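You operate a simulated robot arm through the tools that you are given. There is no shell and no other tool. Be economical: measure what you need, move in short steps, check, and stop when the job is done.

Carry out the task below with a simulated two-armed robot. There is one attempt and no reset: what you move stays moved.

Task
On the top of the blue bench, fold the cloth in half.
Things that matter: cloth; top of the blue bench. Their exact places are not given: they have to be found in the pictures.

The check looks at the end state, three seconds after you hand in, the way a careful person would. Anything else that was tipped, shoved, dropped, spilled or broken makes it a failure. Flat cloth is picked up by pressing the open fingertips on it (5 to 10 N) and closing them slowly along it; thin cloth reads only 2 to 8 mm in the jaws.

Robot
Two 7-joint arms with two-finger parallel grippers on one trunk, on a base that drives. Base frame: it is fixed to the floor where the robot stands at the start and does not move with it; the origin is under the middle of the robot, x ahead of it, y to its left, z up; the surface under the hand at the start is at about z = 860. Readings come in mm, degrees, newtons and seconds.
The left shoulder is at the start at [70, 163, 1120], the right one opposite. With the tool pointing down near the work surface each hand reaches from about 400 to 880 mm from the robot's upright axis, wherever it stands, measured 20 degrees to its own side. Places, roughly: top of the blue bench [600, -200, 900]. Payload 3.43 kg a hand.
The TCP of each hand is the grasp point between the finger pads, 34 mm short of the fingertips. In the tool frame z runs along the fingers and y along their closing line. Largest opening 128 mm; finger width 24, thickness 12; the body of the gripper, 48 by 130 mm, starts 96 mm behind the TCP.
Orientation is told as [roll, pitch, yaw] about the base's x, y, z axes, in that order, counted from this pose: with the fingers straight down and closing along the base's y, the tool's x points along the base's -x, its y along +y and its z along -z.

Tools
- The arms move only by the tool send_rows. It takes "left_targets", "right_targets" or both (then of equal length, played together; a hand with none holds still); each is one flat list of numbers, 7 for each row, row after row: the shift along the tool's x, y, z in mm, then the turn, a rotation vector about the tool's x, y, z in degrees, then the finger opening in mm, from 0 to 128. In form: [tx, ty, tz, wx, wy, wz, jaw, tx, ty, tz, wx, wy, wz, jaw, ...]. A call has 1 to 8 rows; each row shifts and turns the commanded pose from where the row before left it, along the tool's axes as they then stand. Rows are played at 5 a second. More than 50 mm and 8.6 degrees between two rows, or a gripper value outside its range, and nothing of the call is played. A pose out of reach is approached as far as the arm can. The call stops where the force on the tool passes 40 N (or 10 N more than at its start, if that is more) or the arm is blocked; 0.2 s more then pass. The fingers move at their own pace (about 153 mm/s each) and stop on an object; they squeeze with about 23 N. The grip force told is the motor's: it shows also when the fingers shut on nothing. Time passes only in rows, and 0.2 s behind the last, so rows that do not move let the fingers close. The reply holds the time, the measured pose of the TCP, the force on the tool along the base axes, the opening and the grip force, in the units named above and with some noise, with the torque about the TCP (base axes, N m) and any sound that the robot's microphone picked up.
- Cameras (640 x 400 px; columns grow to the right, rows downward): "scene" is now at [138.1, 19.4, 1350.4]; the picture's right is [0.21, -0.98, -0.00], its down [-0.54, -0.11, -0.84] and it looks along [0.82, 0.17, -0.55] (base axes); focal length 265 px, centre (320, 200). "left" rides on the left gripper at [76, 11, -160] in its tool frame; the picture's right is [-0.15, 0.99, 0.00], its down [-0.88, -0.13, -0.46] and it looks along [-0.45, -0.07, 0.89] (tool axes); focal length 234 px, centre (320, 200). "right" rides on the right gripper at [76, -11, -160] in its tool frame; the picture's right is [0.15, 0.99, 0.00], its down [-0.88, 0.13, -0.46] and it looks along [-0.45, 0.07, 0.89] (tool axes); focal length 234 px, centre (320, 200).
- snapshot(camera): a new picture of that camera. No time passes.
- slide_trunk(by): slides the trunk up (or, below 0, down) by that many mm; the arms and the scene camera ride with it, the base frame stays. It gives what a move gives, with no picture.
- base_move(legs): drives the robot by 1 to 6 legs, each [ahead, left, turn to the left] in mm, mm and degrees, along the robot's own axes; the way and the turn of a leg run together, so that a leg with both is an arc; at most 1500 mm and 180 degrees a leg. The arms and the cameras ride along, it lands a little off, and it stops where it bumps. It gives what a move gives.
- turn_head(pan, tilt): turns the head with the scene camera to pan (to the left, within 86 degrees either way) and tilt (down, from -29 to 69), counted from straight ahead of the robot. It gives what a move gives.
- probe_pixels(camera, pixels): for up to 12 pixels [column, row] of the newest picture of that camera ("zoom" is the newest enlarged one), the place [x, y, z] in the base frame of the surface seen there, good to about 2 mm. No time passes.
- close_up(camera, box): a new picture of the part [left, top, right, bottom] of that camera's present view, enlarged. No time passes.
- sign_off(): hands the job in; it is judged then, once.

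Keep the steps short. Do not move on a guess: measure, check each grasp and each placing, and mend mistakes. In all there are 80 turns and 58 pictures (those below and enlarged ones count). Leave the grippers open and the arms clear of the work at the hand-in unless told otherwise, and finish with a single line.

The tools are called as a command line: name --argument value ..., lists and objects as JSON in quotes. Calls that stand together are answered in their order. send_rows: Moves the arms, as the interface text tells. Its arguments: {"type":"object","properties":{"left_targets":{"type":"array","items":{"type":"number"}},"right_targets":{"type":"array","items":{"type":"number"}}},"required":[]} The other tools are called the same way: slide_trunk (by) slides the trunk up or down; base_move (legs) drives the base; turn_head (pan, tilt) turns the head that bears the scene camera; snapshot (camera) takes a picture; probe_pixels (camera, pixels) gives the place of the surface under pixels of a picture; close_up (camera, box) takes an enlarged picture of a part of a camera's view; sign_off () hands the job in.

At the start:

```text
time_s: 0.0
left_eef_pos: [664.8, 283.4, 1086.0]
left_tool_rot: [0.0, 0.0, 0.0]
left_wrist_force: [0.3, 0.0, -0.6]
left_moment: [0.03, -0.01, 0.01]
left_width: 128.0
left_gripper_force: 0.1
right_eef_pos: [605.4, -303.2, 1082.6]
right_tool_rot: [-0.1, 0.1, 0.0]
right_wrist_force: [0.3, -0.1, -0.8]
right_moment: [-0.01, 0.03, -0.01]
right_width: 128.0
right_gripper_force: 0.0
trunk travel left (down, up): [-600.0, 340.0]
robot x, y, heading: [-0.8, 0.0, -0.2]
head pan, tilt: [11.8, 33.2]
```

scene: 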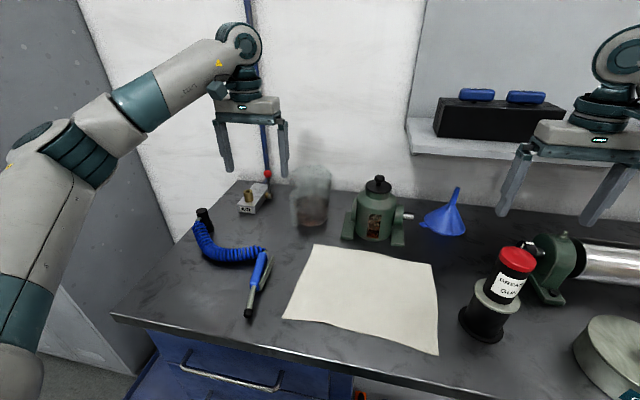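
right: 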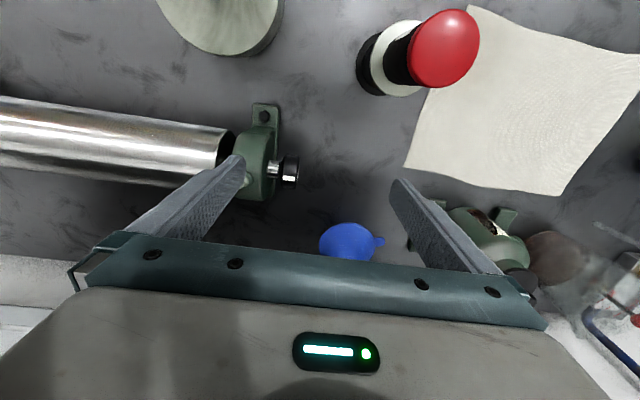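
left: 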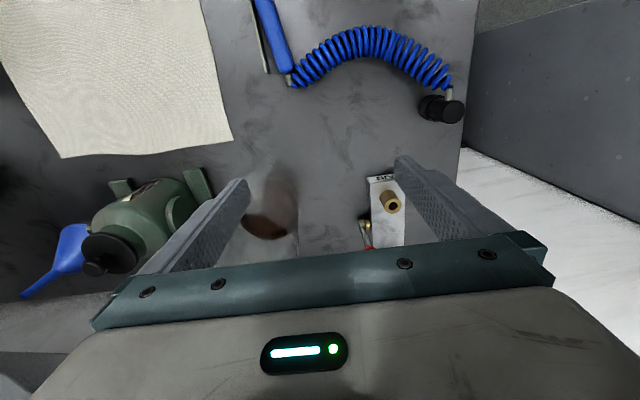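

The cloth lies with corners near (313,245), (433,264), (438,354), (284,318) in the scene view. I'll measure the corners, the bench and the neighbouring objects.

probe_pixels --camera "scene" --pixels '[[314, 246], [432, 265], [437, 352], [286, 317], [370, 255], [360, 336], [298, 282], [435, 308], [365, 295], [275, 340], [475, 335], [250, 312]]'

close_up --camera "scene" --box '[240, 220, 480, 370]'

```text
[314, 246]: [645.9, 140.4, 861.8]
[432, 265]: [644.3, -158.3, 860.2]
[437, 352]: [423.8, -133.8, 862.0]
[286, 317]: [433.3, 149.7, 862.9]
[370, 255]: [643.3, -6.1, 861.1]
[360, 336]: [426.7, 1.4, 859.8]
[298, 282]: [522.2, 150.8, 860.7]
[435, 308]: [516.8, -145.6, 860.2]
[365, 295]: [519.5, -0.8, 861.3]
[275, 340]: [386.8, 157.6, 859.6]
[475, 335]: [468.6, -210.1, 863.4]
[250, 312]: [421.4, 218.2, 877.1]
```

```text
2.67 times, centred on (360, 295) of scene
```

zoom: 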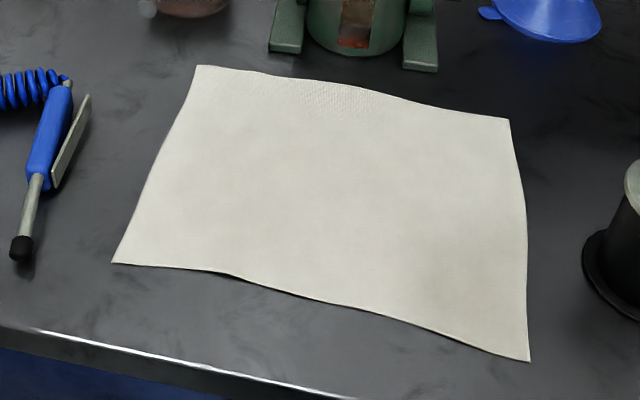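

The cloth is about 220 (x) by 295 (y) mm, on a top at z≈860. I plan to bring the near edge over to the far edge with both hands. First I'll check the heights of the neighbours: red cap (517,258), pump knob (378,182), glass (312,175), the bench's front lip and the hand tool.

probe_pixels --camera "scene" --pixels '[[517, 258], [462, 318], [378, 180], [348, 236], [403, 240], [312, 172], [312, 218], [445, 228], [457, 190], [300, 368], [262, 262], [560, 240]]'

send_rows --left_targets '[0, 0, 0, 0, 0, -8.5, 128, 0, 0, 0, 0, 0, -8.5, 128, 0, 0, 0, 0, 0, -8.5, 128, 0, 0, 0, 0, 0, -8.5, 128, 0, 0, 0, 0, 0, -8.5, 128, 0, 0, 0, 0, 0, -8.5, 128]' --right_targets '[0, 0, 0, 0, 0, 8.5, 128, 0, 0, 0, 0, 0, 8.5, 128, 0, 0, 0, 0, 0, 8.5, 128, 0, 0, 0, 0, 0, 8.5, 128, 0, 0, 0, 0, 0, 8.5, 128, 0, 0, 0, 0, 0, 8.5, 128]'

```text
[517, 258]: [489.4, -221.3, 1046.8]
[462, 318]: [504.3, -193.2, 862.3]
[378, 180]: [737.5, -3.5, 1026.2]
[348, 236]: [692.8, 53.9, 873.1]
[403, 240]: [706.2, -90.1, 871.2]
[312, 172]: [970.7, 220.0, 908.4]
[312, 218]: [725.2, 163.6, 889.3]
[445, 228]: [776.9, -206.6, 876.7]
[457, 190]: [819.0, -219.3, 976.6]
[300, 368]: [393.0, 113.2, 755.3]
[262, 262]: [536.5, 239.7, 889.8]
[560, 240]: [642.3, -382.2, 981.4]
```

```text
time_s: 1.4
left_eef_pos: [663.9, 282.3, 1086.1]
left_tool_rot: [0.0, 0.0, 51.2]
left_wrist_force: [0.1, -0.2, -0.6]
left_moment: [-0.02, -0.02, -0.01]
left_width: 127.8
left_gripper_force: 0.0
right_eef_pos: [606.2, -303.1, 1083.1]
right_tool_rot: [0.1, -0.1, -51.1]
right_wrist_force: [0.5, 0.2, -0.1]
right_moment: [0.0, 0.01, 0.02]
right_width: 127.9
right_gripper_force: 0.1
trunk travel left (down, up): [-600.0, 340.0]
robot x, y, heading: [-1.9, 0.2, 0.1]
head pan, tilt: [11.8, 33.2]
```

Bench lip is at about x≈380; can cap (490,-221) tops out at z≈1047, so the right hand must be raised before it crosses over. I'll raise the trunk 100 mm and then finish the 90° yaw.

slide_trunk --by 100

send_rows --left_targets '[0, 0, 0, 0, 0, -8.5, 60, 0, 0, 0, 0, 0, -8.5, 60, 0, 0, 0, 0, 0, -8.5, 60, 0, 0, 0, 0, 0, -8.5, 60, 0, 0, 0, 0, 0, -5, 60]' --right_targets '[0, 0, 0, 0, 0, 8.5, 60, 0, 0, 0, 0, 0, 8.5, 60, 0, 0, 0, 0, 0, 8.5, 60, 0, 0, 0, 0, 0, 8.5, 60, 0, 0, 0, 0, 0, 5, 60]'

```text
time_s: 2.7
left_eef_pos: [665.1, 282.6, 1186.1]
left_tool_rot: [0.0, 0.0, 51.0]
left_wrist_force: [0.0, -0.5, 0.2]
left_moment: [-0.01, 0.03, 0.0]
left_width: 127.9
left_gripper_force: 0.0
right_eef_pos: [608.1, -303.9, 1183.2]
right_tool_rot: [0.1, 0.0, -51.0]
right_wrist_force: [-0.1, -0.2, 0.3]
right_moment: [-0.01, 0.03, 0.03]
right_width: 127.9
right_gripper_force: 0.1
trunk travel left (down, up): [-700.0, 240.0]
robot x, y, heading: [2.6, -2.9, -0.1]
head pan, tilt: [11.8, 33.2]
```

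```text
time_s: 3.9
left_eef_pos: [664.0, 283.7, 1184.8]
left_tool_rot: [0.0, 0.1, 90.1]
left_wrist_force: [0.1, 0.7, -0.4]
left_moment: [-0.01, 0.01, -0.01]
left_width: 60.0
left_gripper_force: 0.1
right_eef_pos: [607.1, -303.5, 1182.9]
right_tool_rot: [-0.1, -0.1, -90.1]
right_wrist_force: [-0.3, -0.9, 0.5]
right_moment: [-0.01, -0.03, 0.0]
right_width: 60.2
right_gripper_force: 0.0
trunk travel left (down, up): [-700.0, 240.0]
robot x, y, heading: [-0.9, -3.2, 0.0]
head pan, tilt: [11.8, 33.2]
```

Both hands are yawed. Next I move them, high up, over the two near corners.

send_rows --left_targets '[26.3, 37.3, 0, 0, 0, 0, 60, 26.3, 37.3, 0, 0, 0, 0, 60, 26.3, 37.3, 0, 0, 0, 0, 60, 26.3, 37.3, 0, 0, 0, 0, 60, 26.3, 37.3, 0, 0, 0, 0, 60, 26.3, 37.3, 0, 0, 0, 0, 60]' --right_targets '[30.5, -27.8, 0, 0, 0, 0, 60, 30.5, -27.8, 0, 0, 0, 0, 60, 30.5, -27.8, 0, 0, 0, 0, 60, 30.5, -27.8, 0, 0, 0, 0, 60, 30.5, -27.8, 0, 0, 0, 0, 60, 30.5, -27.8, 0, 0, 0, 0, 60]'

snapshot --camera "scene"

snapshot --camera "left"

snapshot --camera "right"

```text
time_s: 5.3
left_eef_pos: [442.5, 124.3, 1183.8]
left_tool_rot: [0.0, 0.1, 90.0]
left_wrist_force: [-0.3, -0.3, 0.7]
left_moment: [0.02, -0.02, 0.0]
left_width: 59.9
left_gripper_force: 0.0
right_eef_pos: [434.9, -121.8, 1181.4]
right_tool_rot: [0.0, 0.0, -90.1]
right_wrist_force: [-0.3, -0.9, -0.4]
right_moment: [0.01, -0.02, -0.01]
right_width: 59.9
right_gripper_force: 0.1
trunk travel left (down, up): [-700.0, 240.0]
robot x, y, heading: [-1.8, -1.7, 0.2]
head pan, tilt: [11.8, 33.2]
```

```text
53 pictures are left
```

scene: 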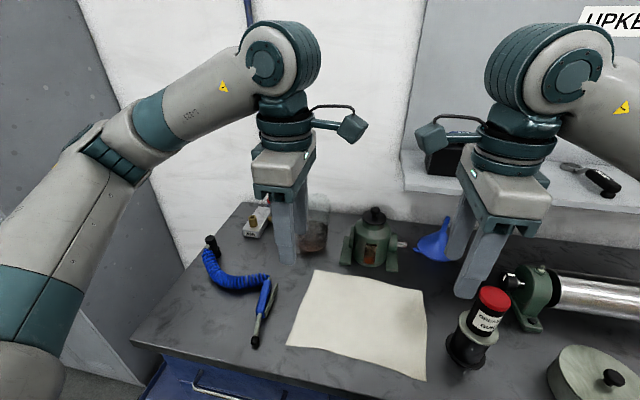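

```text
52 pictures are left
```

left: 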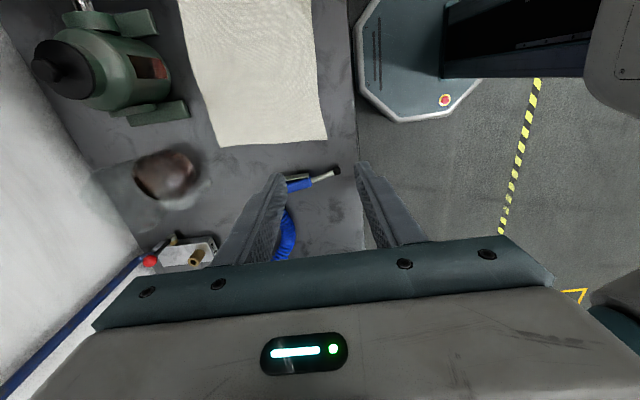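

```text
51 pictures are left
```

right: 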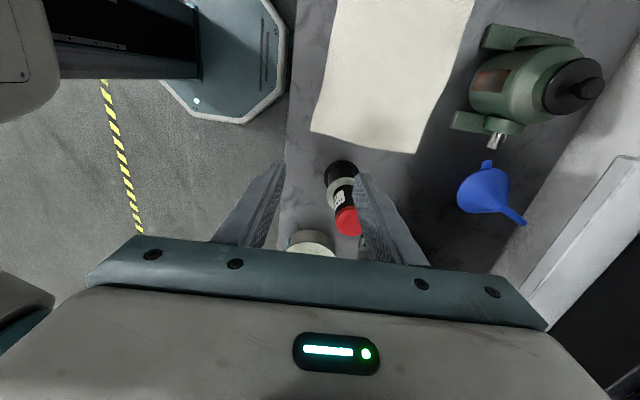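

Forearms are high above the can. I'll measure the near edge close to both corners and the bench lip from the hand cameras.

probe_pixels --camera "left" --pixels '[[326, 137], [323, 122], [320, 105], [316, 60], [350, 140], [219, 145], [207, 100], [302, 180]]'

probe_pixels --camera "right" --pixels '[[312, 131], [315, 115], [318, 98], [326, 50], [288, 120], [414, 152], [428, 120], [340, 165]]'

```text
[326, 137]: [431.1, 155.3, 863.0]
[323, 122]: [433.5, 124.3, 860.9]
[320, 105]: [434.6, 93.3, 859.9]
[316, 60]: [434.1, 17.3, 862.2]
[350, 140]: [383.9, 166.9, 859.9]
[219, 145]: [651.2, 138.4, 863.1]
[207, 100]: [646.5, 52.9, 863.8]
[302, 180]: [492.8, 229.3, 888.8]
```

```text
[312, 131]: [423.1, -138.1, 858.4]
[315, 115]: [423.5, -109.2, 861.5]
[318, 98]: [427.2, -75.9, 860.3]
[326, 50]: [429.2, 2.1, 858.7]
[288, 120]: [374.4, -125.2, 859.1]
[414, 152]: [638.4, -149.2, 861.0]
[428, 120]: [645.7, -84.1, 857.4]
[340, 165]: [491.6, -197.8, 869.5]
```

Near edge: left x≈432 (y 125), right x≈423 (y −120); lip at ~375. I lower both hands to just above the cloth, with centres ~15 mm inside the edge and 34 mm opening.

send_rows --left_targets '[-6, -4.5, 45, 0, 0, 0, 34, 0, 0, 45, 0, 0, 0, 34, 0, 0, 45, 0, 0, 0, 34, 0, 0, 45, 0, 0, 0, 34, 0, 0, 45, 0, 0, 0, 34, 0, 0, 40, 0, 0, 0, 34, 0, 0, 0, 0, 0, 0, 34]' --right_targets '[5, 3, 45, 0, 0, 0, 34, 0, 0, 45, 0, 0, 0, 34, 0, 0, 45, 0, 0, 0, 34, 0, 0, 45, 0, 0, 0, 34, 0, 0, 45, 0, 0, 0, 34, 0, 0, 38, 0, 0, 0, 34, 0, 0, 0, 0, 0, 0, 34]'

snapshot --camera "left"

snapshot --camera "right"

```text
time_s: 6.9
left_eef_pos: [444.1, 132.1, 922.0]
left_tool_rot: [0.0, 0.1, 90.0]
left_wrist_force: [0.2, -0.2, -0.4]
left_moment: [0.04, -0.01, -0.02]
left_width: 33.8
left_gripper_force: 0.0
right_eef_pos: [443.2, -116.5, 918.8]
right_tool_rot: [-0.1, 0.1, -89.9]
right_wrist_force: [0.2, 0.0, 0.8]
right_moment: [0.04, -0.03, -0.04]
right_width: 33.8
right_gripper_force: 0.1
trunk travel left (down, up): [-700.0, 240.0]
robot x, y, heading: [1.6, -2.0, 0.1]
head pan, tilt: [11.8, 33.2]
```

```text
50 pictures are left
```

left: 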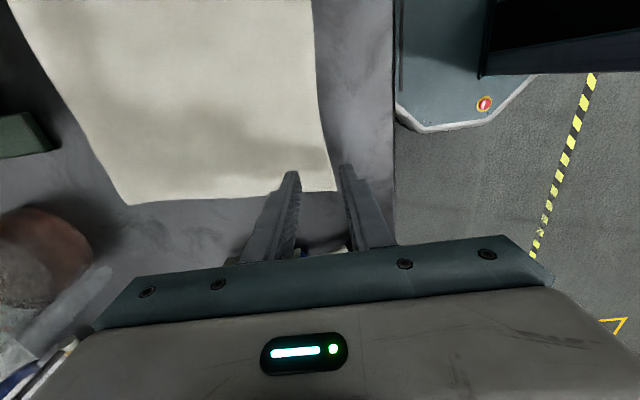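

```text
49 pictures are left
```

right: 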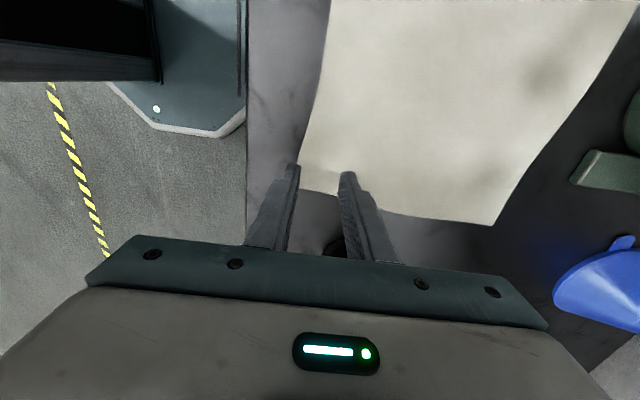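

Tips are ~25 mm above. The left hand goes 6 mm further in and both descend to just before contact.

send_rows --left_targets '[4, -6, 10, 0, 0, 0, 34, 0, 0, 10, 0, 0, 0, 34, 0, 0, 5, 0, 0, 0, 34, 0, 0, 0, 0, 0, 0, 34]' --right_targets '[0, 0, 10, 0, 0, 0, 34, 0, 0, 8, 0, 0, 0, 34, 0, 0, 4, 0, 0, 0, 34, 0, 0, 0, 0, 0, 0, 34]'

```text
time_s: 7.9
left_eef_pos: [450.7, 127.1, 895.3]
left_tool_rot: [-0.1, 0.0, 90.1]
left_wrist_force: [-0.9, 0.6, -0.2]
left_moment: [-0.04, 0.01, -0.02]
left_width: 34.1
left_gripper_force: 0.0
right_eef_pos: [442.8, -115.3, 898.2]
right_tool_rot: [-0.1, -0.1, -90.0]
right_wrist_force: [0.6, -0.3, 0.4]
right_moment: [-0.03, 0.02, 0.0]
right_width: 33.9
right_gripper_force: 0.1
trunk travel left (down, up): [-700.0, 240.0]
robot x, y, heading: [-0.5, -0.0, 0.3]
head pan, tilt: [11.8, 33.2]
```

No contact yet; I go down in small steps.

send_rows --left_targets '[0, 0, 1, 0, 0, 0, 34, 0, 0, 1, 0, 0, 0, 34, 0, 0, 0, 0, 0, 0, 34]' --right_targets '[0, 0, 2, 0, 0, 0, 34, 0, 0, 2, 0, 0, 0, 34, 0, 0, 0, 0, 0, 0, 34]'

```text
time_s: 8.7
left_eef_pos: [449.3, 127.6, 895.2]
left_tool_rot: [0.0, 0.1, 90.0]
left_wrist_force: [1.1, -0.4, 7.7]
left_moment: [0.05, 0.0, -0.01]
left_width: 33.4
left_gripper_force: 0.0
right_eef_pos: [442.7, -115.9, 895.1]
right_tool_rot: [0.3, 0.2, -89.9]
right_wrist_force: [1.8, -0.4, 17.0]
right_moment: [-0.02, 0.18, -0.01]
right_width: 33.8
right_gripper_force: 0.0
trunk travel left (down, up): [-700.0, 240.0]
robot x, y, heading: [-0.6, -1.2, -0.2]
head pan, tilt: [11.8, 33.2]
```

Left presses with 7.7 N (good), right with 17 N: back off 1 mm, then close both slowly.

send_rows --left_targets '[0, 0, 0, 0, 0, 0, 34, 0, 0, 0, 0, 0, 0, 29, 0, 0, 0, 0, 0, 0, 24, 0, 0, 0, 0, 0, 0, 19, 0, 0, 0, 0, 0, 0, 14, 0, 0, 0, 0, 0, 0, 9, 0, 0, 0, 0, 0, 0, 4, 0, 0, 0, 0, 0, 0, 0]' --right_targets '[0, 0, -1, 0, 0, 0, 34, 0, 0, 0, 0, 0, 0, 29, 0, 0, 0, 0, 0, 0, 24, 0, 0, 0, 0, 0, 0, 19, 0, 0, 0, 0, 0, 0, 14, 0, 0, 0, 0, 0, 0, 9, 0, 0, 0, 0, 0, 0, 4, 0, 0, 0, 0, 0, 0, 0]'

snapshot --camera "left"

snapshot --camera "right"

```text
time_s: 10.5
left_eef_pos: [447.8, 126.4, 895.4]
left_tool_rot: [-0.1, 0.0, 89.9]
left_wrist_force: [0.2, -1.2, 21.3]
left_moment: [-0.02, -0.01, -0.03]
left_width: 2.2
left_gripper_force: 23.3
right_eef_pos: [441.0, -115.7, 897.0]
right_tool_rot: [0.0, 0.0, -90.1]
right_wrist_force: [0.1, 0.9, 3.9]
right_moment: [0.02, 0.01, 0.0]
right_width: 7.1
right_gripper_force: 22.4
trunk travel left (down, up): [-700.0, 240.0]
robot x, y, heading: [0.3, -0.0, -0.1]
head pan, tilt: [11.8, 33.2]
```

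```text
48 pictures are left
```

left: 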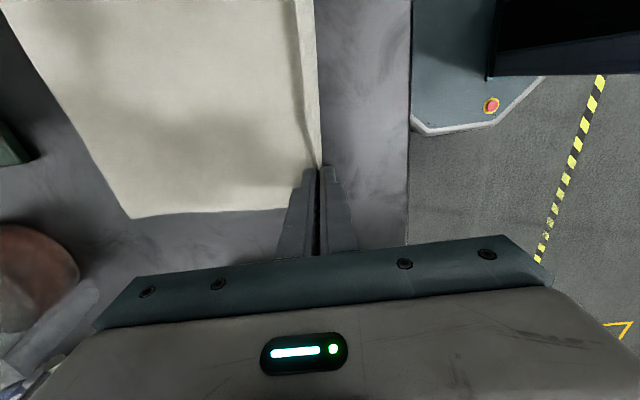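

```text
47 pictures are left
```

right: 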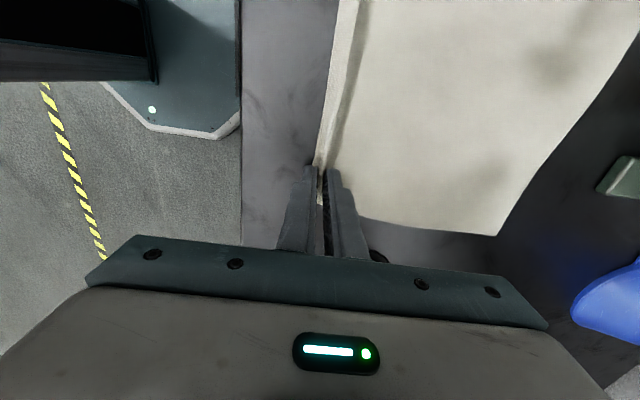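

Jaws read 2.2 mm (left) and 7.1 mm (right), and ridges are visible at both. I lift 50 mm slowly and check that both hold.

send_rows --left_targets '[0, 0, -10, 0, 0, 0, 0, 0, 0, -10, 0, 0, 0, 0, 0, 0, -10, 0, 0, 0, 0, 0, 0, -10, 0, 0, 0, 0, 0, 0, -10, 0, 0, 0, 0, 0, 0, 0, 0, 0, 0, 0]' --right_targets '[0, 0, -10, 0, 0, 0, 0, 0, 0, -10, 0, 0, 0, 0, 0, 0, -10, 0, 0, 0, 0, 0, 0, -10, 0, 0, 0, 0, 0, 0, -10, 0, 0, 0, 0, 0, 0, 0, 0, 0, 0, 0]'

snapshot --camera "scene"

snapshot --camera "left"

snapshot --camera "right"

```text
time_s: 11.9
left_eef_pos: [450.5, 127.5, 941.8]
left_tool_rot: [0.0, 0.1, 90.0]
left_wrist_force: [0.0, 0.0, 0.2]
left_moment: [0.0, -0.01, 0.01]
left_width: 2.3
left_gripper_force: 23.5
right_eef_pos: [442.4, -114.7, 946.2]
right_tool_rot: [0.0, 0.0, -90.1]
right_wrist_force: [-0.6, -0.1, -0.2]
right_moment: [0.0, -0.02, 0.04]
right_width: 6.8
right_gripper_force: 23.0
trunk travel left (down, up): [-700.0, 240.0]
robot x, y, heading: [0.8, 3.3, -0.2]
head pan, tilt: [11.8, 33.2]
```

```text
46 pictures are left
```

scene: 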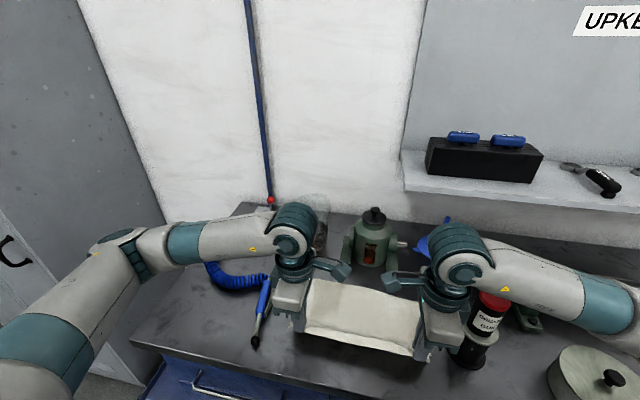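

```text
45 pictures are left
```

left: 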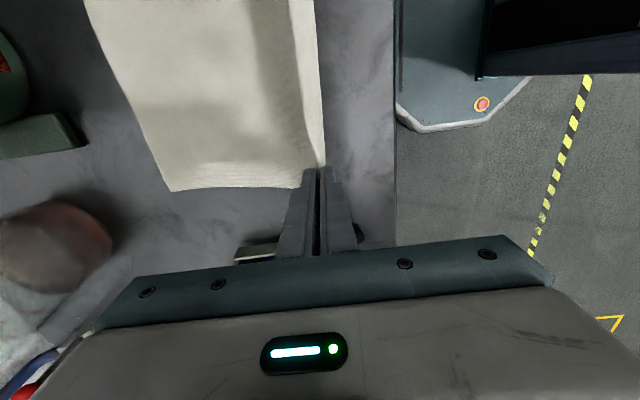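

```text
44 pictures are left
```

right: 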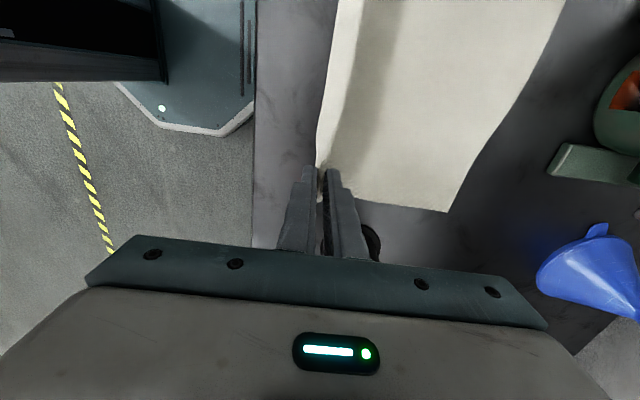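

Both corners are held. Before moving forward, I check how high the right forearm is compared with the red cap (z 1047).

probe_pixels --camera "scene" --pixels '[[490, 275], [510, 285], [510, 296], [540, 280], [580, 300], [580, 325], [493, 303], [460, 270], [610, 320]]'

close_up --camera "scene" --box '[400, 210, 640, 400]'

```text
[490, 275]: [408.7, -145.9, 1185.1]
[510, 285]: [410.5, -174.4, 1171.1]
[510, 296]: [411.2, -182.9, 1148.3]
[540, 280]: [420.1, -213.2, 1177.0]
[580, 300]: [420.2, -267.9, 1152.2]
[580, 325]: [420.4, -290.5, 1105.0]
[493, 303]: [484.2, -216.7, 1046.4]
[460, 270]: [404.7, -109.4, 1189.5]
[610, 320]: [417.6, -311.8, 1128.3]
```

```text
2.11 times, centred on (520, 305) of scene
```

zoom: 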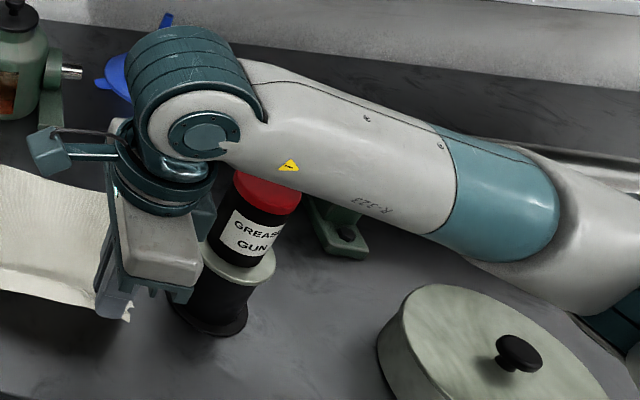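

Forearm underside is ~1120–1130 near the cap, so there's ample clearance at this height. I carry both hands 85 mm forward, slightly rising, and recheck.

send_rows --left_targets '[0, -15, -5, 0, 0, 0, 0, 0, -15, -5, 0, 0, 0, 0, 0, -15, 0, 0, 0, 0, 0, 0, -20, 0, 0, 0, 0, 0, 0, -20, 0, 0, 0, 0, 0, 0, 0, 0, 0, 0, 0, 0]' --right_targets '[0, 15, -5, 0, 0, 0, 0, 0, 15, -1, 0, 0, 0, 0, 0, 15, 0, 0, 0, 0, 0, 0, 20, 0, 0, 0, 0, 0, 0, 20, 0, 0, 0, 0, 0, 0, 0, 0, 0, 0, 0, 0]'

snapshot --camera "scene"

snapshot --camera "left"

```text
time_s: 13.3
left_eef_pos: [535.0, 126.6, 954.1]
left_tool_rot: [-0.1, 0.0, 90.1]
left_wrist_force: [0.4, 0.1, 0.3]
left_moment: [0.02, 0.0, -0.04]
left_width: 2.3
left_gripper_force: 22.8
right_eef_pos: [528.2, -115.2, 952.9]
right_tool_rot: [-0.1, 0.0, -90.0]
right_wrist_force: [-0.4, -0.1, -0.2]
right_moment: [0.01, -0.05, -0.05]
right_width: 6.5
right_gripper_force: 23.1
trunk travel left (down, up): [-700.0, 240.0]
robot x, y, heading: [3.2, 2.1, -0.1]
head pan, tilt: [11.8, 33.2]
```

```text
42 pictures are left
```

scene: 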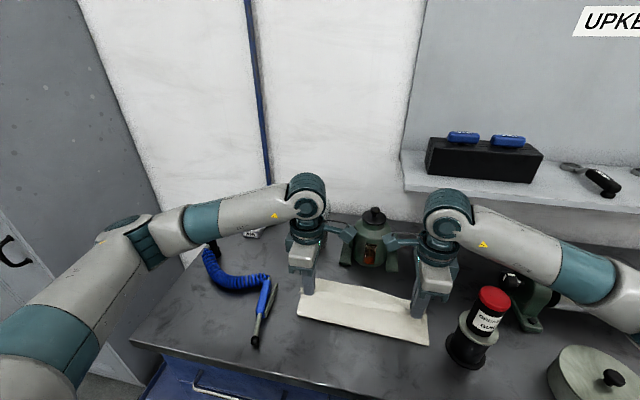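

```text
41 pictures are left
```

left: 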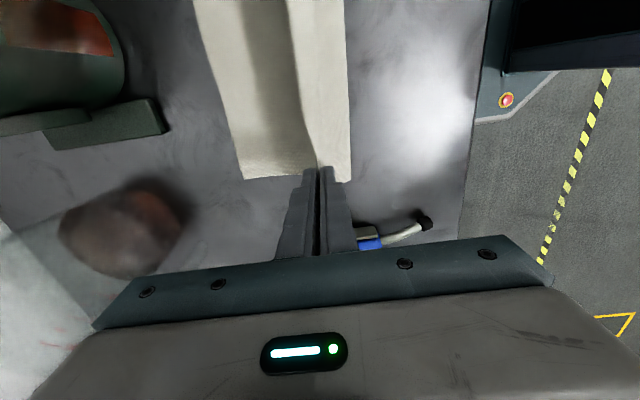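

Forearm is now beyond the cap and clear. Let me look at the cloth's shape close up.

close_up --camera "scene" --box '[270, 220, 470, 360]'

```text
2.86 times, centred on (370, 290) of scene
```

zoom: 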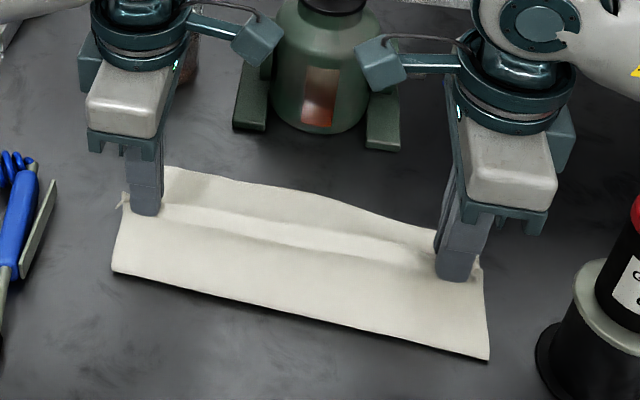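

probe_pixels --camera "zoom" --pixels '[[116, 268], [488, 355], [300, 312], [300, 280], [300, 235], [300, 205], [130, 240], [128, 205], [480, 300], [480, 262], [180, 172], [420, 235]]'

snapshot --camera "right"

```text
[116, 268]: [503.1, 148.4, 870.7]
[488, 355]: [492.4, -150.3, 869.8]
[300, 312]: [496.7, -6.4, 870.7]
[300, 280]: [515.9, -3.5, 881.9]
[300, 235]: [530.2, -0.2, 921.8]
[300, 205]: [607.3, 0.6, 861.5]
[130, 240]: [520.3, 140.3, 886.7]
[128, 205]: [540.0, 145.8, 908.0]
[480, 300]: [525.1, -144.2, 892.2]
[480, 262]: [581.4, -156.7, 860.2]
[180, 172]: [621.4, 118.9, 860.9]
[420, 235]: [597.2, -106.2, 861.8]
```

```text
39 pictures are left
```

right: 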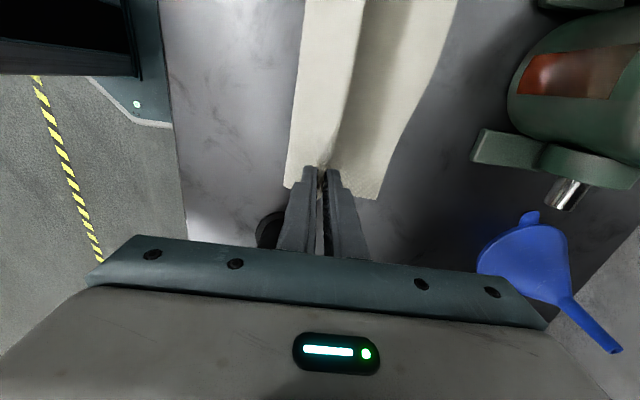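

The trailing bulge is at x≈497, body curling correctly under the grip. I carry on 60 mm forward and 28 down, then tilt both hands 15° back (bodies toward the robot) for clearance to pump and beaker.

send_rows --left_targets '[0, -15, 5, 0, 0, 0, 0, 0, -15, 7, 0, 0, 0, 0, 0, -15, 8, 0, 0, 0, 0, 0, -15, 8, 0, 0, 0, 0, 0, 0, 0, 7.5, 0, 0, 0, 0, 0, 0, 7.5, 0, 0, 0, 0, 0, 0, 0, 0, 0, 0]' --right_targets '[0, 15, 5, 0, 0, 0, 0, 0, 15, 7, 0, 0, 0, 0, 0, 15, 8, 0, 0, 0, 0, 0, 15, 8, 0, 0, 0, 0, 0, 0, 0, -7.5, 0, 0, 0, 0, 0, 0, -7.5, 0, 0, 0, 0, 0, 0, 0, 0, 0, 0]'

close_up --camera "scene" --box '[270, 190, 510, 360]'

snapshot --camera "left"

snapshot --camera "right"

```text
time_s: 14.9
left_eef_pos: [594.7, 126.4, 924.3]
left_tool_rot: [-15.1, 0.0, 90.0]
left_wrist_force: [0.1, -0.5, 0.0]
left_moment: [0.0, 0.05, -0.01]
left_width: 2.3
left_gripper_force: 23.2
right_eef_pos: [588.8, -115.5, 922.5]
right_tool_rot: [15.0, 0.0, -90.0]
right_wrist_force: [-0.3, 0.0, 0.2]
right_moment: [-0.01, 0.02, 0.03]
right_width: 6.8
right_gripper_force: 23.1
trunk travel left (down, up): [-700.0, 240.0]
robot x, y, heading: [-2.1, -1.2, 0.2]
head pan, tilt: [11.8, 33.2]
```

```text
2.35 times, centred on (390, 275) of scene
```

zoom: 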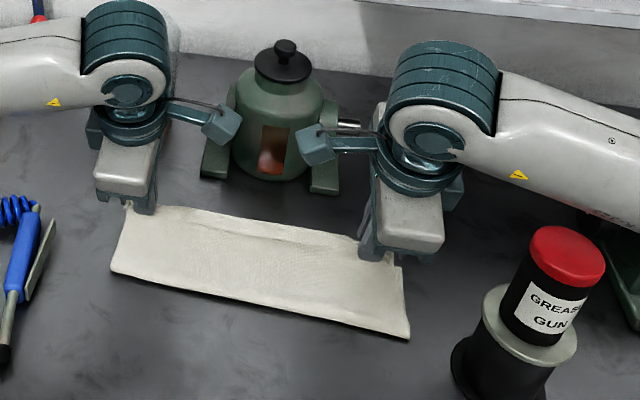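

```text
37 pictures are left
```

left: 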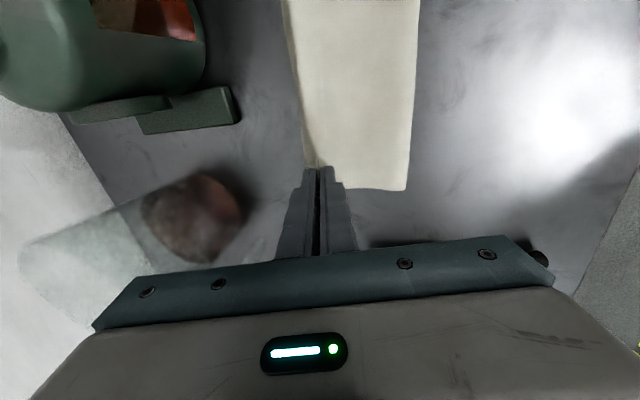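

```text
36 pictures are left
```

right: 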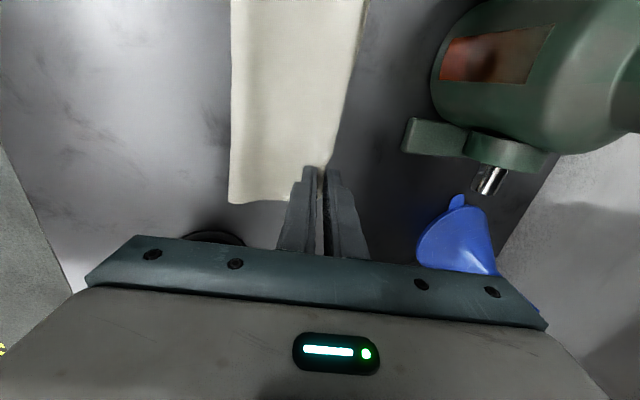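

The hands are past the fold. I measure the front fold line and look for the far edge behind the crest.

probe_pixels --camera "zoom" --pixels '[[114, 268], [408, 334], [260, 300], [260, 222], [345, 240], [180, 208]]'

probe_pixels --camera "left" --pixels '[[286, 20], [292, 60], [299, 110], [306, 155], [408, 185], [414, 60]]'

probe_pixels --camera "right" --pixels '[[366, 20], [352, 80], [338, 130], [330, 160], [232, 200], [232, 60]]'

```text
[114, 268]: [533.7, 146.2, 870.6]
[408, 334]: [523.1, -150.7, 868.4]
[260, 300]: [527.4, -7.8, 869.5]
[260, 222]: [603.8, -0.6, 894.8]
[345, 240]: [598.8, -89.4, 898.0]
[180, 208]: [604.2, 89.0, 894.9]
```

```text
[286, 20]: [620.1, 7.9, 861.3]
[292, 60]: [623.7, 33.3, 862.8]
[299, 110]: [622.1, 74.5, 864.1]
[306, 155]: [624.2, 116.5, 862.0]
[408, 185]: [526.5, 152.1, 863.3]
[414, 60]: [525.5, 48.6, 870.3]
```

```text
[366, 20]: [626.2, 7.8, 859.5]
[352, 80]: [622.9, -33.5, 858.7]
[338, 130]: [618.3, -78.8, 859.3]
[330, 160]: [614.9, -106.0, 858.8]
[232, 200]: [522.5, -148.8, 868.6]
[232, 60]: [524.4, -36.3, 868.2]
```

The silhouette suggests the far edge may have been drawn back to x≈620. I lower 15 mm straight down to flatten the crest and see the far edge.

send_rows --left_targets '[0, 1.3, 4.8, 0, 0, 0, 0, 0, 1.3, 4.8, 0, 0, 0, 0, 0, 1.3, 4.8, 0, 0, 0, 0, 0, 0, 0, 0, 0, 0, 0]' --right_targets '[0, -1.3, 4.8, 0, 0, 0, 0, 0, -1.3, 4.8, 0, 0, 0, 0, 0, -1.3, 4.8, 0, 0, 0, 0, 0, 0, 0, 0, 0, 0, 0]'

close_up --camera "left" --box '[220, 0, 460, 200]'

close_up --camera "right" --box '[200, 0, 440, 200]'

```text
time_s: 15.9
left_eef_pos: [595.6, 126.5, 910.8]
left_tool_rot: [-15.0, 0.0, 90.0]
left_wrist_force: [-0.8, -0.4, -0.9]
left_moment: [-0.02, 0.05, -0.03]
left_width: 2.2
left_gripper_force: 22.9
right_eef_pos: [587.3, -114.9, 908.2]
right_tool_rot: [15.1, -0.1, -90.0]
right_wrist_force: [0.0, 0.1, -0.1]
right_moment: [0.03, 0.01, 0.03]
right_width: 6.8
right_gripper_force: 22.8
trunk travel left (down, up): [-700.0, 240.0]
robot x, y, heading: [-2.2, 2.7, -0.0]
head pan, tilt: [11.8, 33.2]
```

```text
2.00 times, centred on (340, 100) of left
```

zoom: 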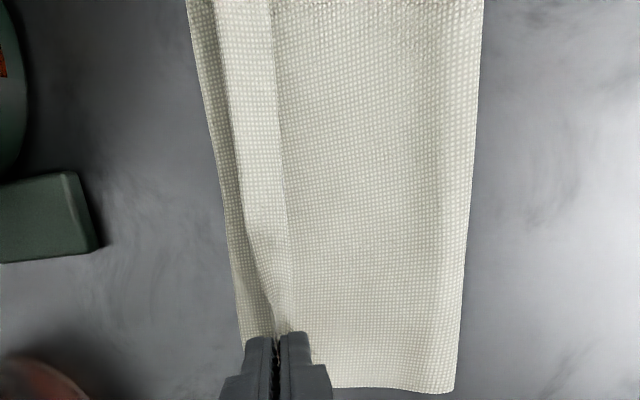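

```text
2.00 times, centred on (320, 100) of right
```

zoom: 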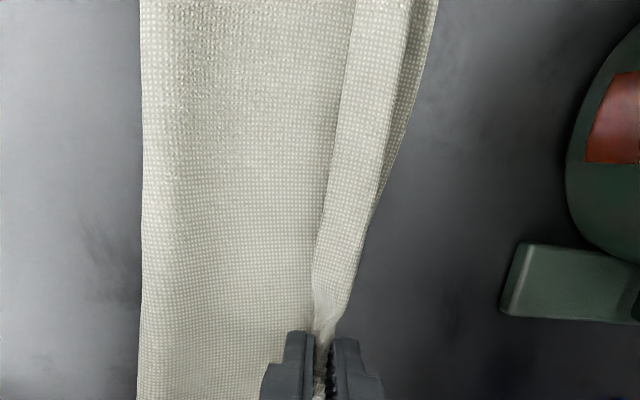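

Good: the lip already spills forward over the crest, and the far edge of the bottom layer shows just beyond it. Measuring both.

probe_pixels --camera "zoom" --pixels '[[425, 50], [405, 130], [380, 190], [360, 250], [400, 60], [375, 140], [360, 190], [340, 100], [142, 200], [140, 380], [330, 320]]'

snapshot --camera "left"

probe_pixels --camera "left" --pixels '[[317, 20], [323, 50], [330, 90], [337, 140], [342, 165], [333, 40], [342, 90], [346, 130], [358, 60], [362, 100], [456, 100], [446, 192]]'

```text
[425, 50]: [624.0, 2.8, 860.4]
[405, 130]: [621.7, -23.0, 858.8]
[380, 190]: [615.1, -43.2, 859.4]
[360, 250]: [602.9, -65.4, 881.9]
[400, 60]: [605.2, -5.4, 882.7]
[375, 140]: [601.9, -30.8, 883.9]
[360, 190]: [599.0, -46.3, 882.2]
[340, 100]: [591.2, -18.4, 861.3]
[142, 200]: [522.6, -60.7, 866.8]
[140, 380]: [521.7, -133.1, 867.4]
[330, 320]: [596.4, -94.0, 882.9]
```

```text
33 pictures are left
```

left: 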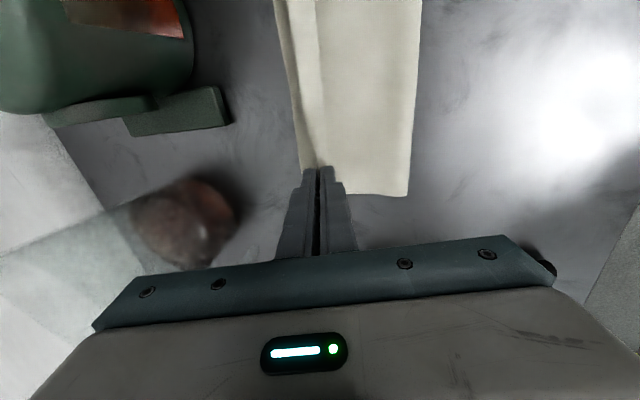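

```text
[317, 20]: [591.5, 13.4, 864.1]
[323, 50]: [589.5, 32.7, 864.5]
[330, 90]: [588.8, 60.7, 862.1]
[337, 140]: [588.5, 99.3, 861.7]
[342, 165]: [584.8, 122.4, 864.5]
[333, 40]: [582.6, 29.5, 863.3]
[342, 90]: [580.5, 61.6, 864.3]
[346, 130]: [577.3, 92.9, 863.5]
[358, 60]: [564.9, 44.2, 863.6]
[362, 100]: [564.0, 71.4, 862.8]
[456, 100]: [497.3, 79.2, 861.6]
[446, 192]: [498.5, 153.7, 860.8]
```

The top edge stands up as a ~24 mm lip at x≈591–602; the far edge of the bottom is at x≈624. I straighten both hands to vertical, go 20 mm forward and lower toward the table.

send_rows --left_targets '[0, 0, 0, -7.5, 0, 0, 0, 0, 0, 0, -7.5, 0, 0, 0, 0, -10, 0, 0, 0, 0, 0, 0, -10, 0, 0, 0, 0, 0, 0, 0, 5, 0, 0, 0, 0, 0, 0, 4, 0, 0, 0, 0, 0, 0, 0, 0, 0, 0, 0]' --right_targets '[0, 0, 0, 7.5, 0, 0, 0, 0, 0, 0, 7.5, 0, 0, 0, 0, 10, 0, 0, 0, 0, 0, 0, 10, 0, 0, 0, 0, 0, 0, 0, 5, 0, 0, 0, 0, 0, 0, 2, 0, 0, 0, 0, 0, 0, 0, 0, 0, 0, 0]'

snapshot --camera "left"

snapshot --camera "right"

```text
time_s: 17.5
left_eef_pos: [616.2, 127.9, 901.3]
left_tool_rot: [0.0, 0.1, 90.0]
left_wrist_force: [-0.3, 0.3, 0.4]
left_moment: [0.01, -0.04, -0.01]
left_width: 2.4
left_gripper_force: 22.9
right_eef_pos: [607.3, -115.2, 900.9]
right_tool_rot: [0.0, -0.1, -90.0]
right_wrist_force: [0.2, -1.1, -0.4]
right_moment: [-0.03, 0.03, 0.0]
right_width: 6.8
right_gripper_force: 23.1
trunk travel left (down, up): [-700.0, 240.0]
robot x, y, heading: [-0.2, 1.6, -0.2]
head pan, tilt: [11.8, 33.2]
```

```text
32 pictures are left
```

left: 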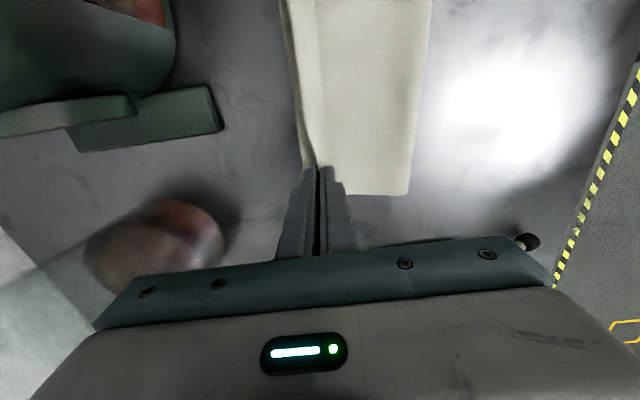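

```text
31 pictures are left
```

right: 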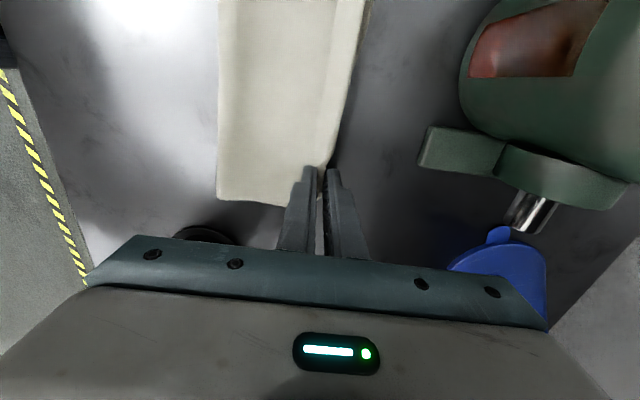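

probe_pixels --camera "left" --pixels '[[282, 15], [290, 60], [297, 105], [303, 140], [306, 60], [312, 60], [318, 40], [324, 100], [426, 60], [410, 190]]'

close_up --camera "right" --box '[200, 0, 400, 210]'

probe_pixels --camera "right" --pixels '[[362, 20], [352, 70], [345, 110], [337, 145], [341, 60], [335, 60], [325, 110], [219, 100], [219, 195]]'

```text
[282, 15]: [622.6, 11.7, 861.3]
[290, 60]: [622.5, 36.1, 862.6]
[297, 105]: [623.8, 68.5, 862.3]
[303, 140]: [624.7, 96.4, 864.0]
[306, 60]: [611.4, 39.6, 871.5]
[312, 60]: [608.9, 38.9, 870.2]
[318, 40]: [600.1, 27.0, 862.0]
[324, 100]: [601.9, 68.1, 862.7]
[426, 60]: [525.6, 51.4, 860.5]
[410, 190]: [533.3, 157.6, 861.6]
```

```text
1.90 times, centred on (300, 105) of right
```

zoom: 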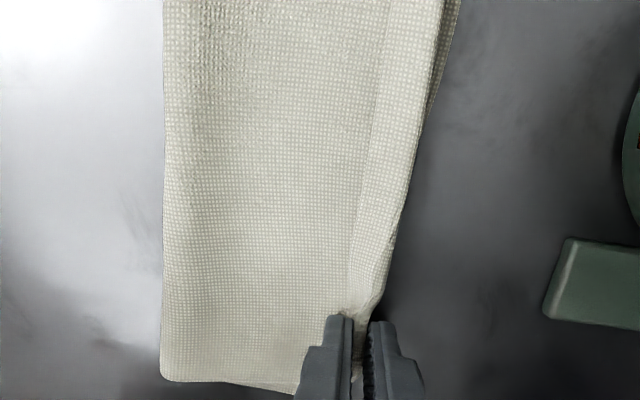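

```text
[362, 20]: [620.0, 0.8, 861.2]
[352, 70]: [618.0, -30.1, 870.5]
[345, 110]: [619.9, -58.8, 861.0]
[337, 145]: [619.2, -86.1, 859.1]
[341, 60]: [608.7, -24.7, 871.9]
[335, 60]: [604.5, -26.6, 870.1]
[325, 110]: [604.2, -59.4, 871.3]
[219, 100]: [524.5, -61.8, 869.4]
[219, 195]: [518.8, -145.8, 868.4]
```

The top edge now lies within ~10 mm of the far edge on both sides. I lower 3 mm, open slowly to 24 mm and lift straight out.

send_rows --left_targets '[0, 0, 2, 0, 0, 0, 0, 0, 0, 1, 0, 0, 0, 6, 0, 0, 0, 0, 0, 0, 12, 0, 0, 0, 0, 0, 0, 20, 0, 0, 0, 0, 0, 0, 20, 0, 0, -15, 0, 0, 0, 20, 0, 0, -30, 0, 0, 0, 20, 0, 0, -45, 0, 0, 0, 20]' --right_targets '[0, 0, 2, 0, 0, 0, 0, 0, 0, 1, 0, 0, 0, 10, 0, 0, 0, 0, 0, 0, 16, 0, 0, 0, 0, 0, 0, 22, 0, 0, 0, 0, 0, 0, 22, 0, 0, -15, 0, 0, 0, 22, 0, 0, -30, 0, 0, 0, 22, 0, 0, -45, 0, 0, 0, 22]'

snapshot --camera "left"

snapshot --camera "right"

```text
time_s: 19.3
left_eef_pos: [613.8, 129.5, 990.1]
left_tool_rot: [0.0, 0.0, 90.0]
left_wrist_force: [0.8, 0.1, 0.1]
left_moment: [-0.02, -0.04, -0.01]
left_width: 20.0
left_gripper_force: 0.1
right_eef_pos: [606.7, -113.8, 988.1]
right_tool_rot: [0.1, 0.0, -89.9]
right_wrist_force: [-0.2, -0.5, 0.3]
right_moment: [-0.02, -0.04, 0.0]
right_width: 21.8
right_gripper_force: 0.1
trunk travel left (down, up): [-700.0, 240.0]
robot x, y, heading: [-0.4, 1.9, -0.2]
head pan, tilt: [11.8, 33.2]
```

```text
29 pictures are left
```

left: 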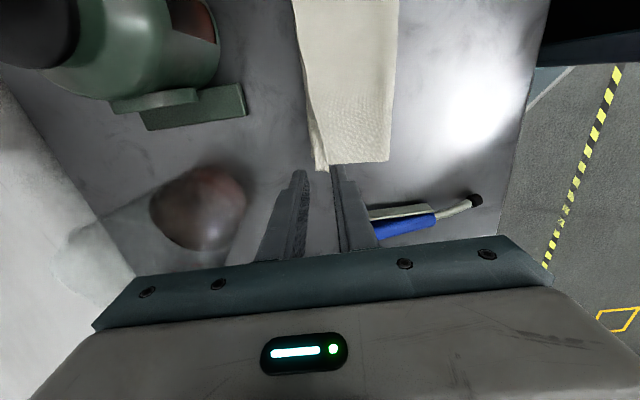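

```text
28 pictures are left
```

right: 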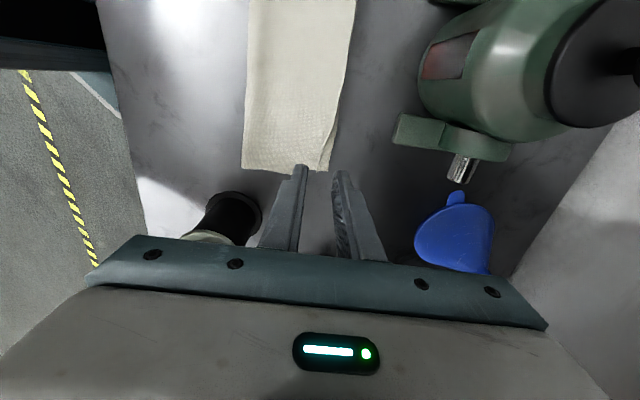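

Released cleanly. I raise both hands 140 mm more and inspect the fold.

send_rows --left_targets '[0, 0, -45, 0, 0, 0, 30, 0, 0, -45, 0, 0, 0, 30, 0, 0, -45, 0, 0, 0, 30, 0, 0, -20, 0, 0, 0, 30]' --right_targets '[0, 0, -45, 0, 0, 0, 30, 0, 0, -45, 0, 0, 0, 30, 0, 0, -45, 0, 0, 0, 30, 0, 0, -20, 0, 0, 0, 30]'

close_up --camera "scene" --box '[270, 220, 470, 360]'

close_up --camera "right" --box '[220, 0, 420, 180]'

close_up --camera "left" --box '[240, 0, 440, 180]'

```text
time_s: 20.3
left_eef_pos: [615.3, 127.2, 1147.7]
left_tool_rot: [0.0, 0.0, 90.1]
left_wrist_force: [-0.3, -0.1, -0.2]
left_moment: [-0.01, 0.0, 0.0]
left_width: 30.1
left_gripper_force: 0.0
right_eef_pos: [606.5, -117.8, 1143.8]
right_tool_rot: [0.0, 0.0, -90.0]
right_wrist_force: [0.5, -0.2, 0.6]
right_moment: [0.03, -0.01, -0.01]
right_width: 30.3
right_gripper_force: 0.1
trunk travel left (down, up): [-700.0, 240.0]
robot x, y, heading: [1.4, 1.5, 0.2]
head pan, tilt: [11.8, 33.2]
```

```text
2.86 times, centred on (370, 290) of scene
```

zoom: 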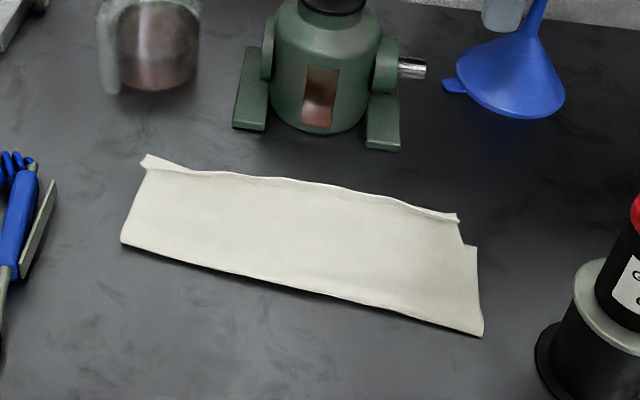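

```text
2.22 times, centred on (320, 90) of right
```

zoom: 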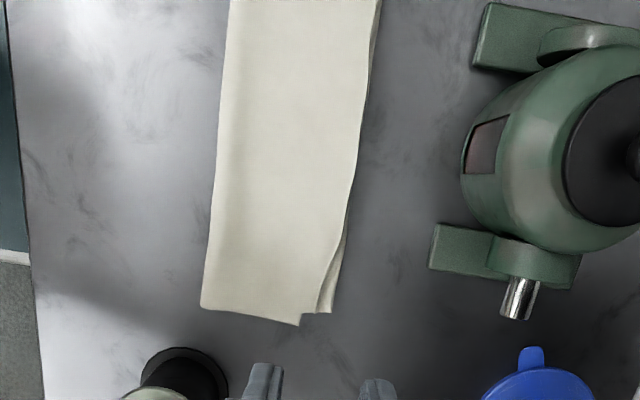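

```text
2.22 times, centred on (340, 90) of left
```

zoom: 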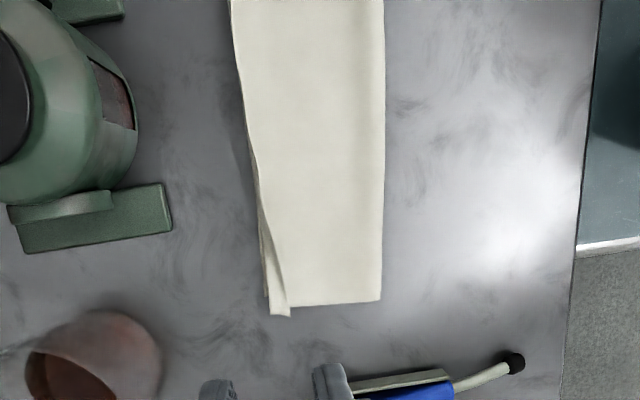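

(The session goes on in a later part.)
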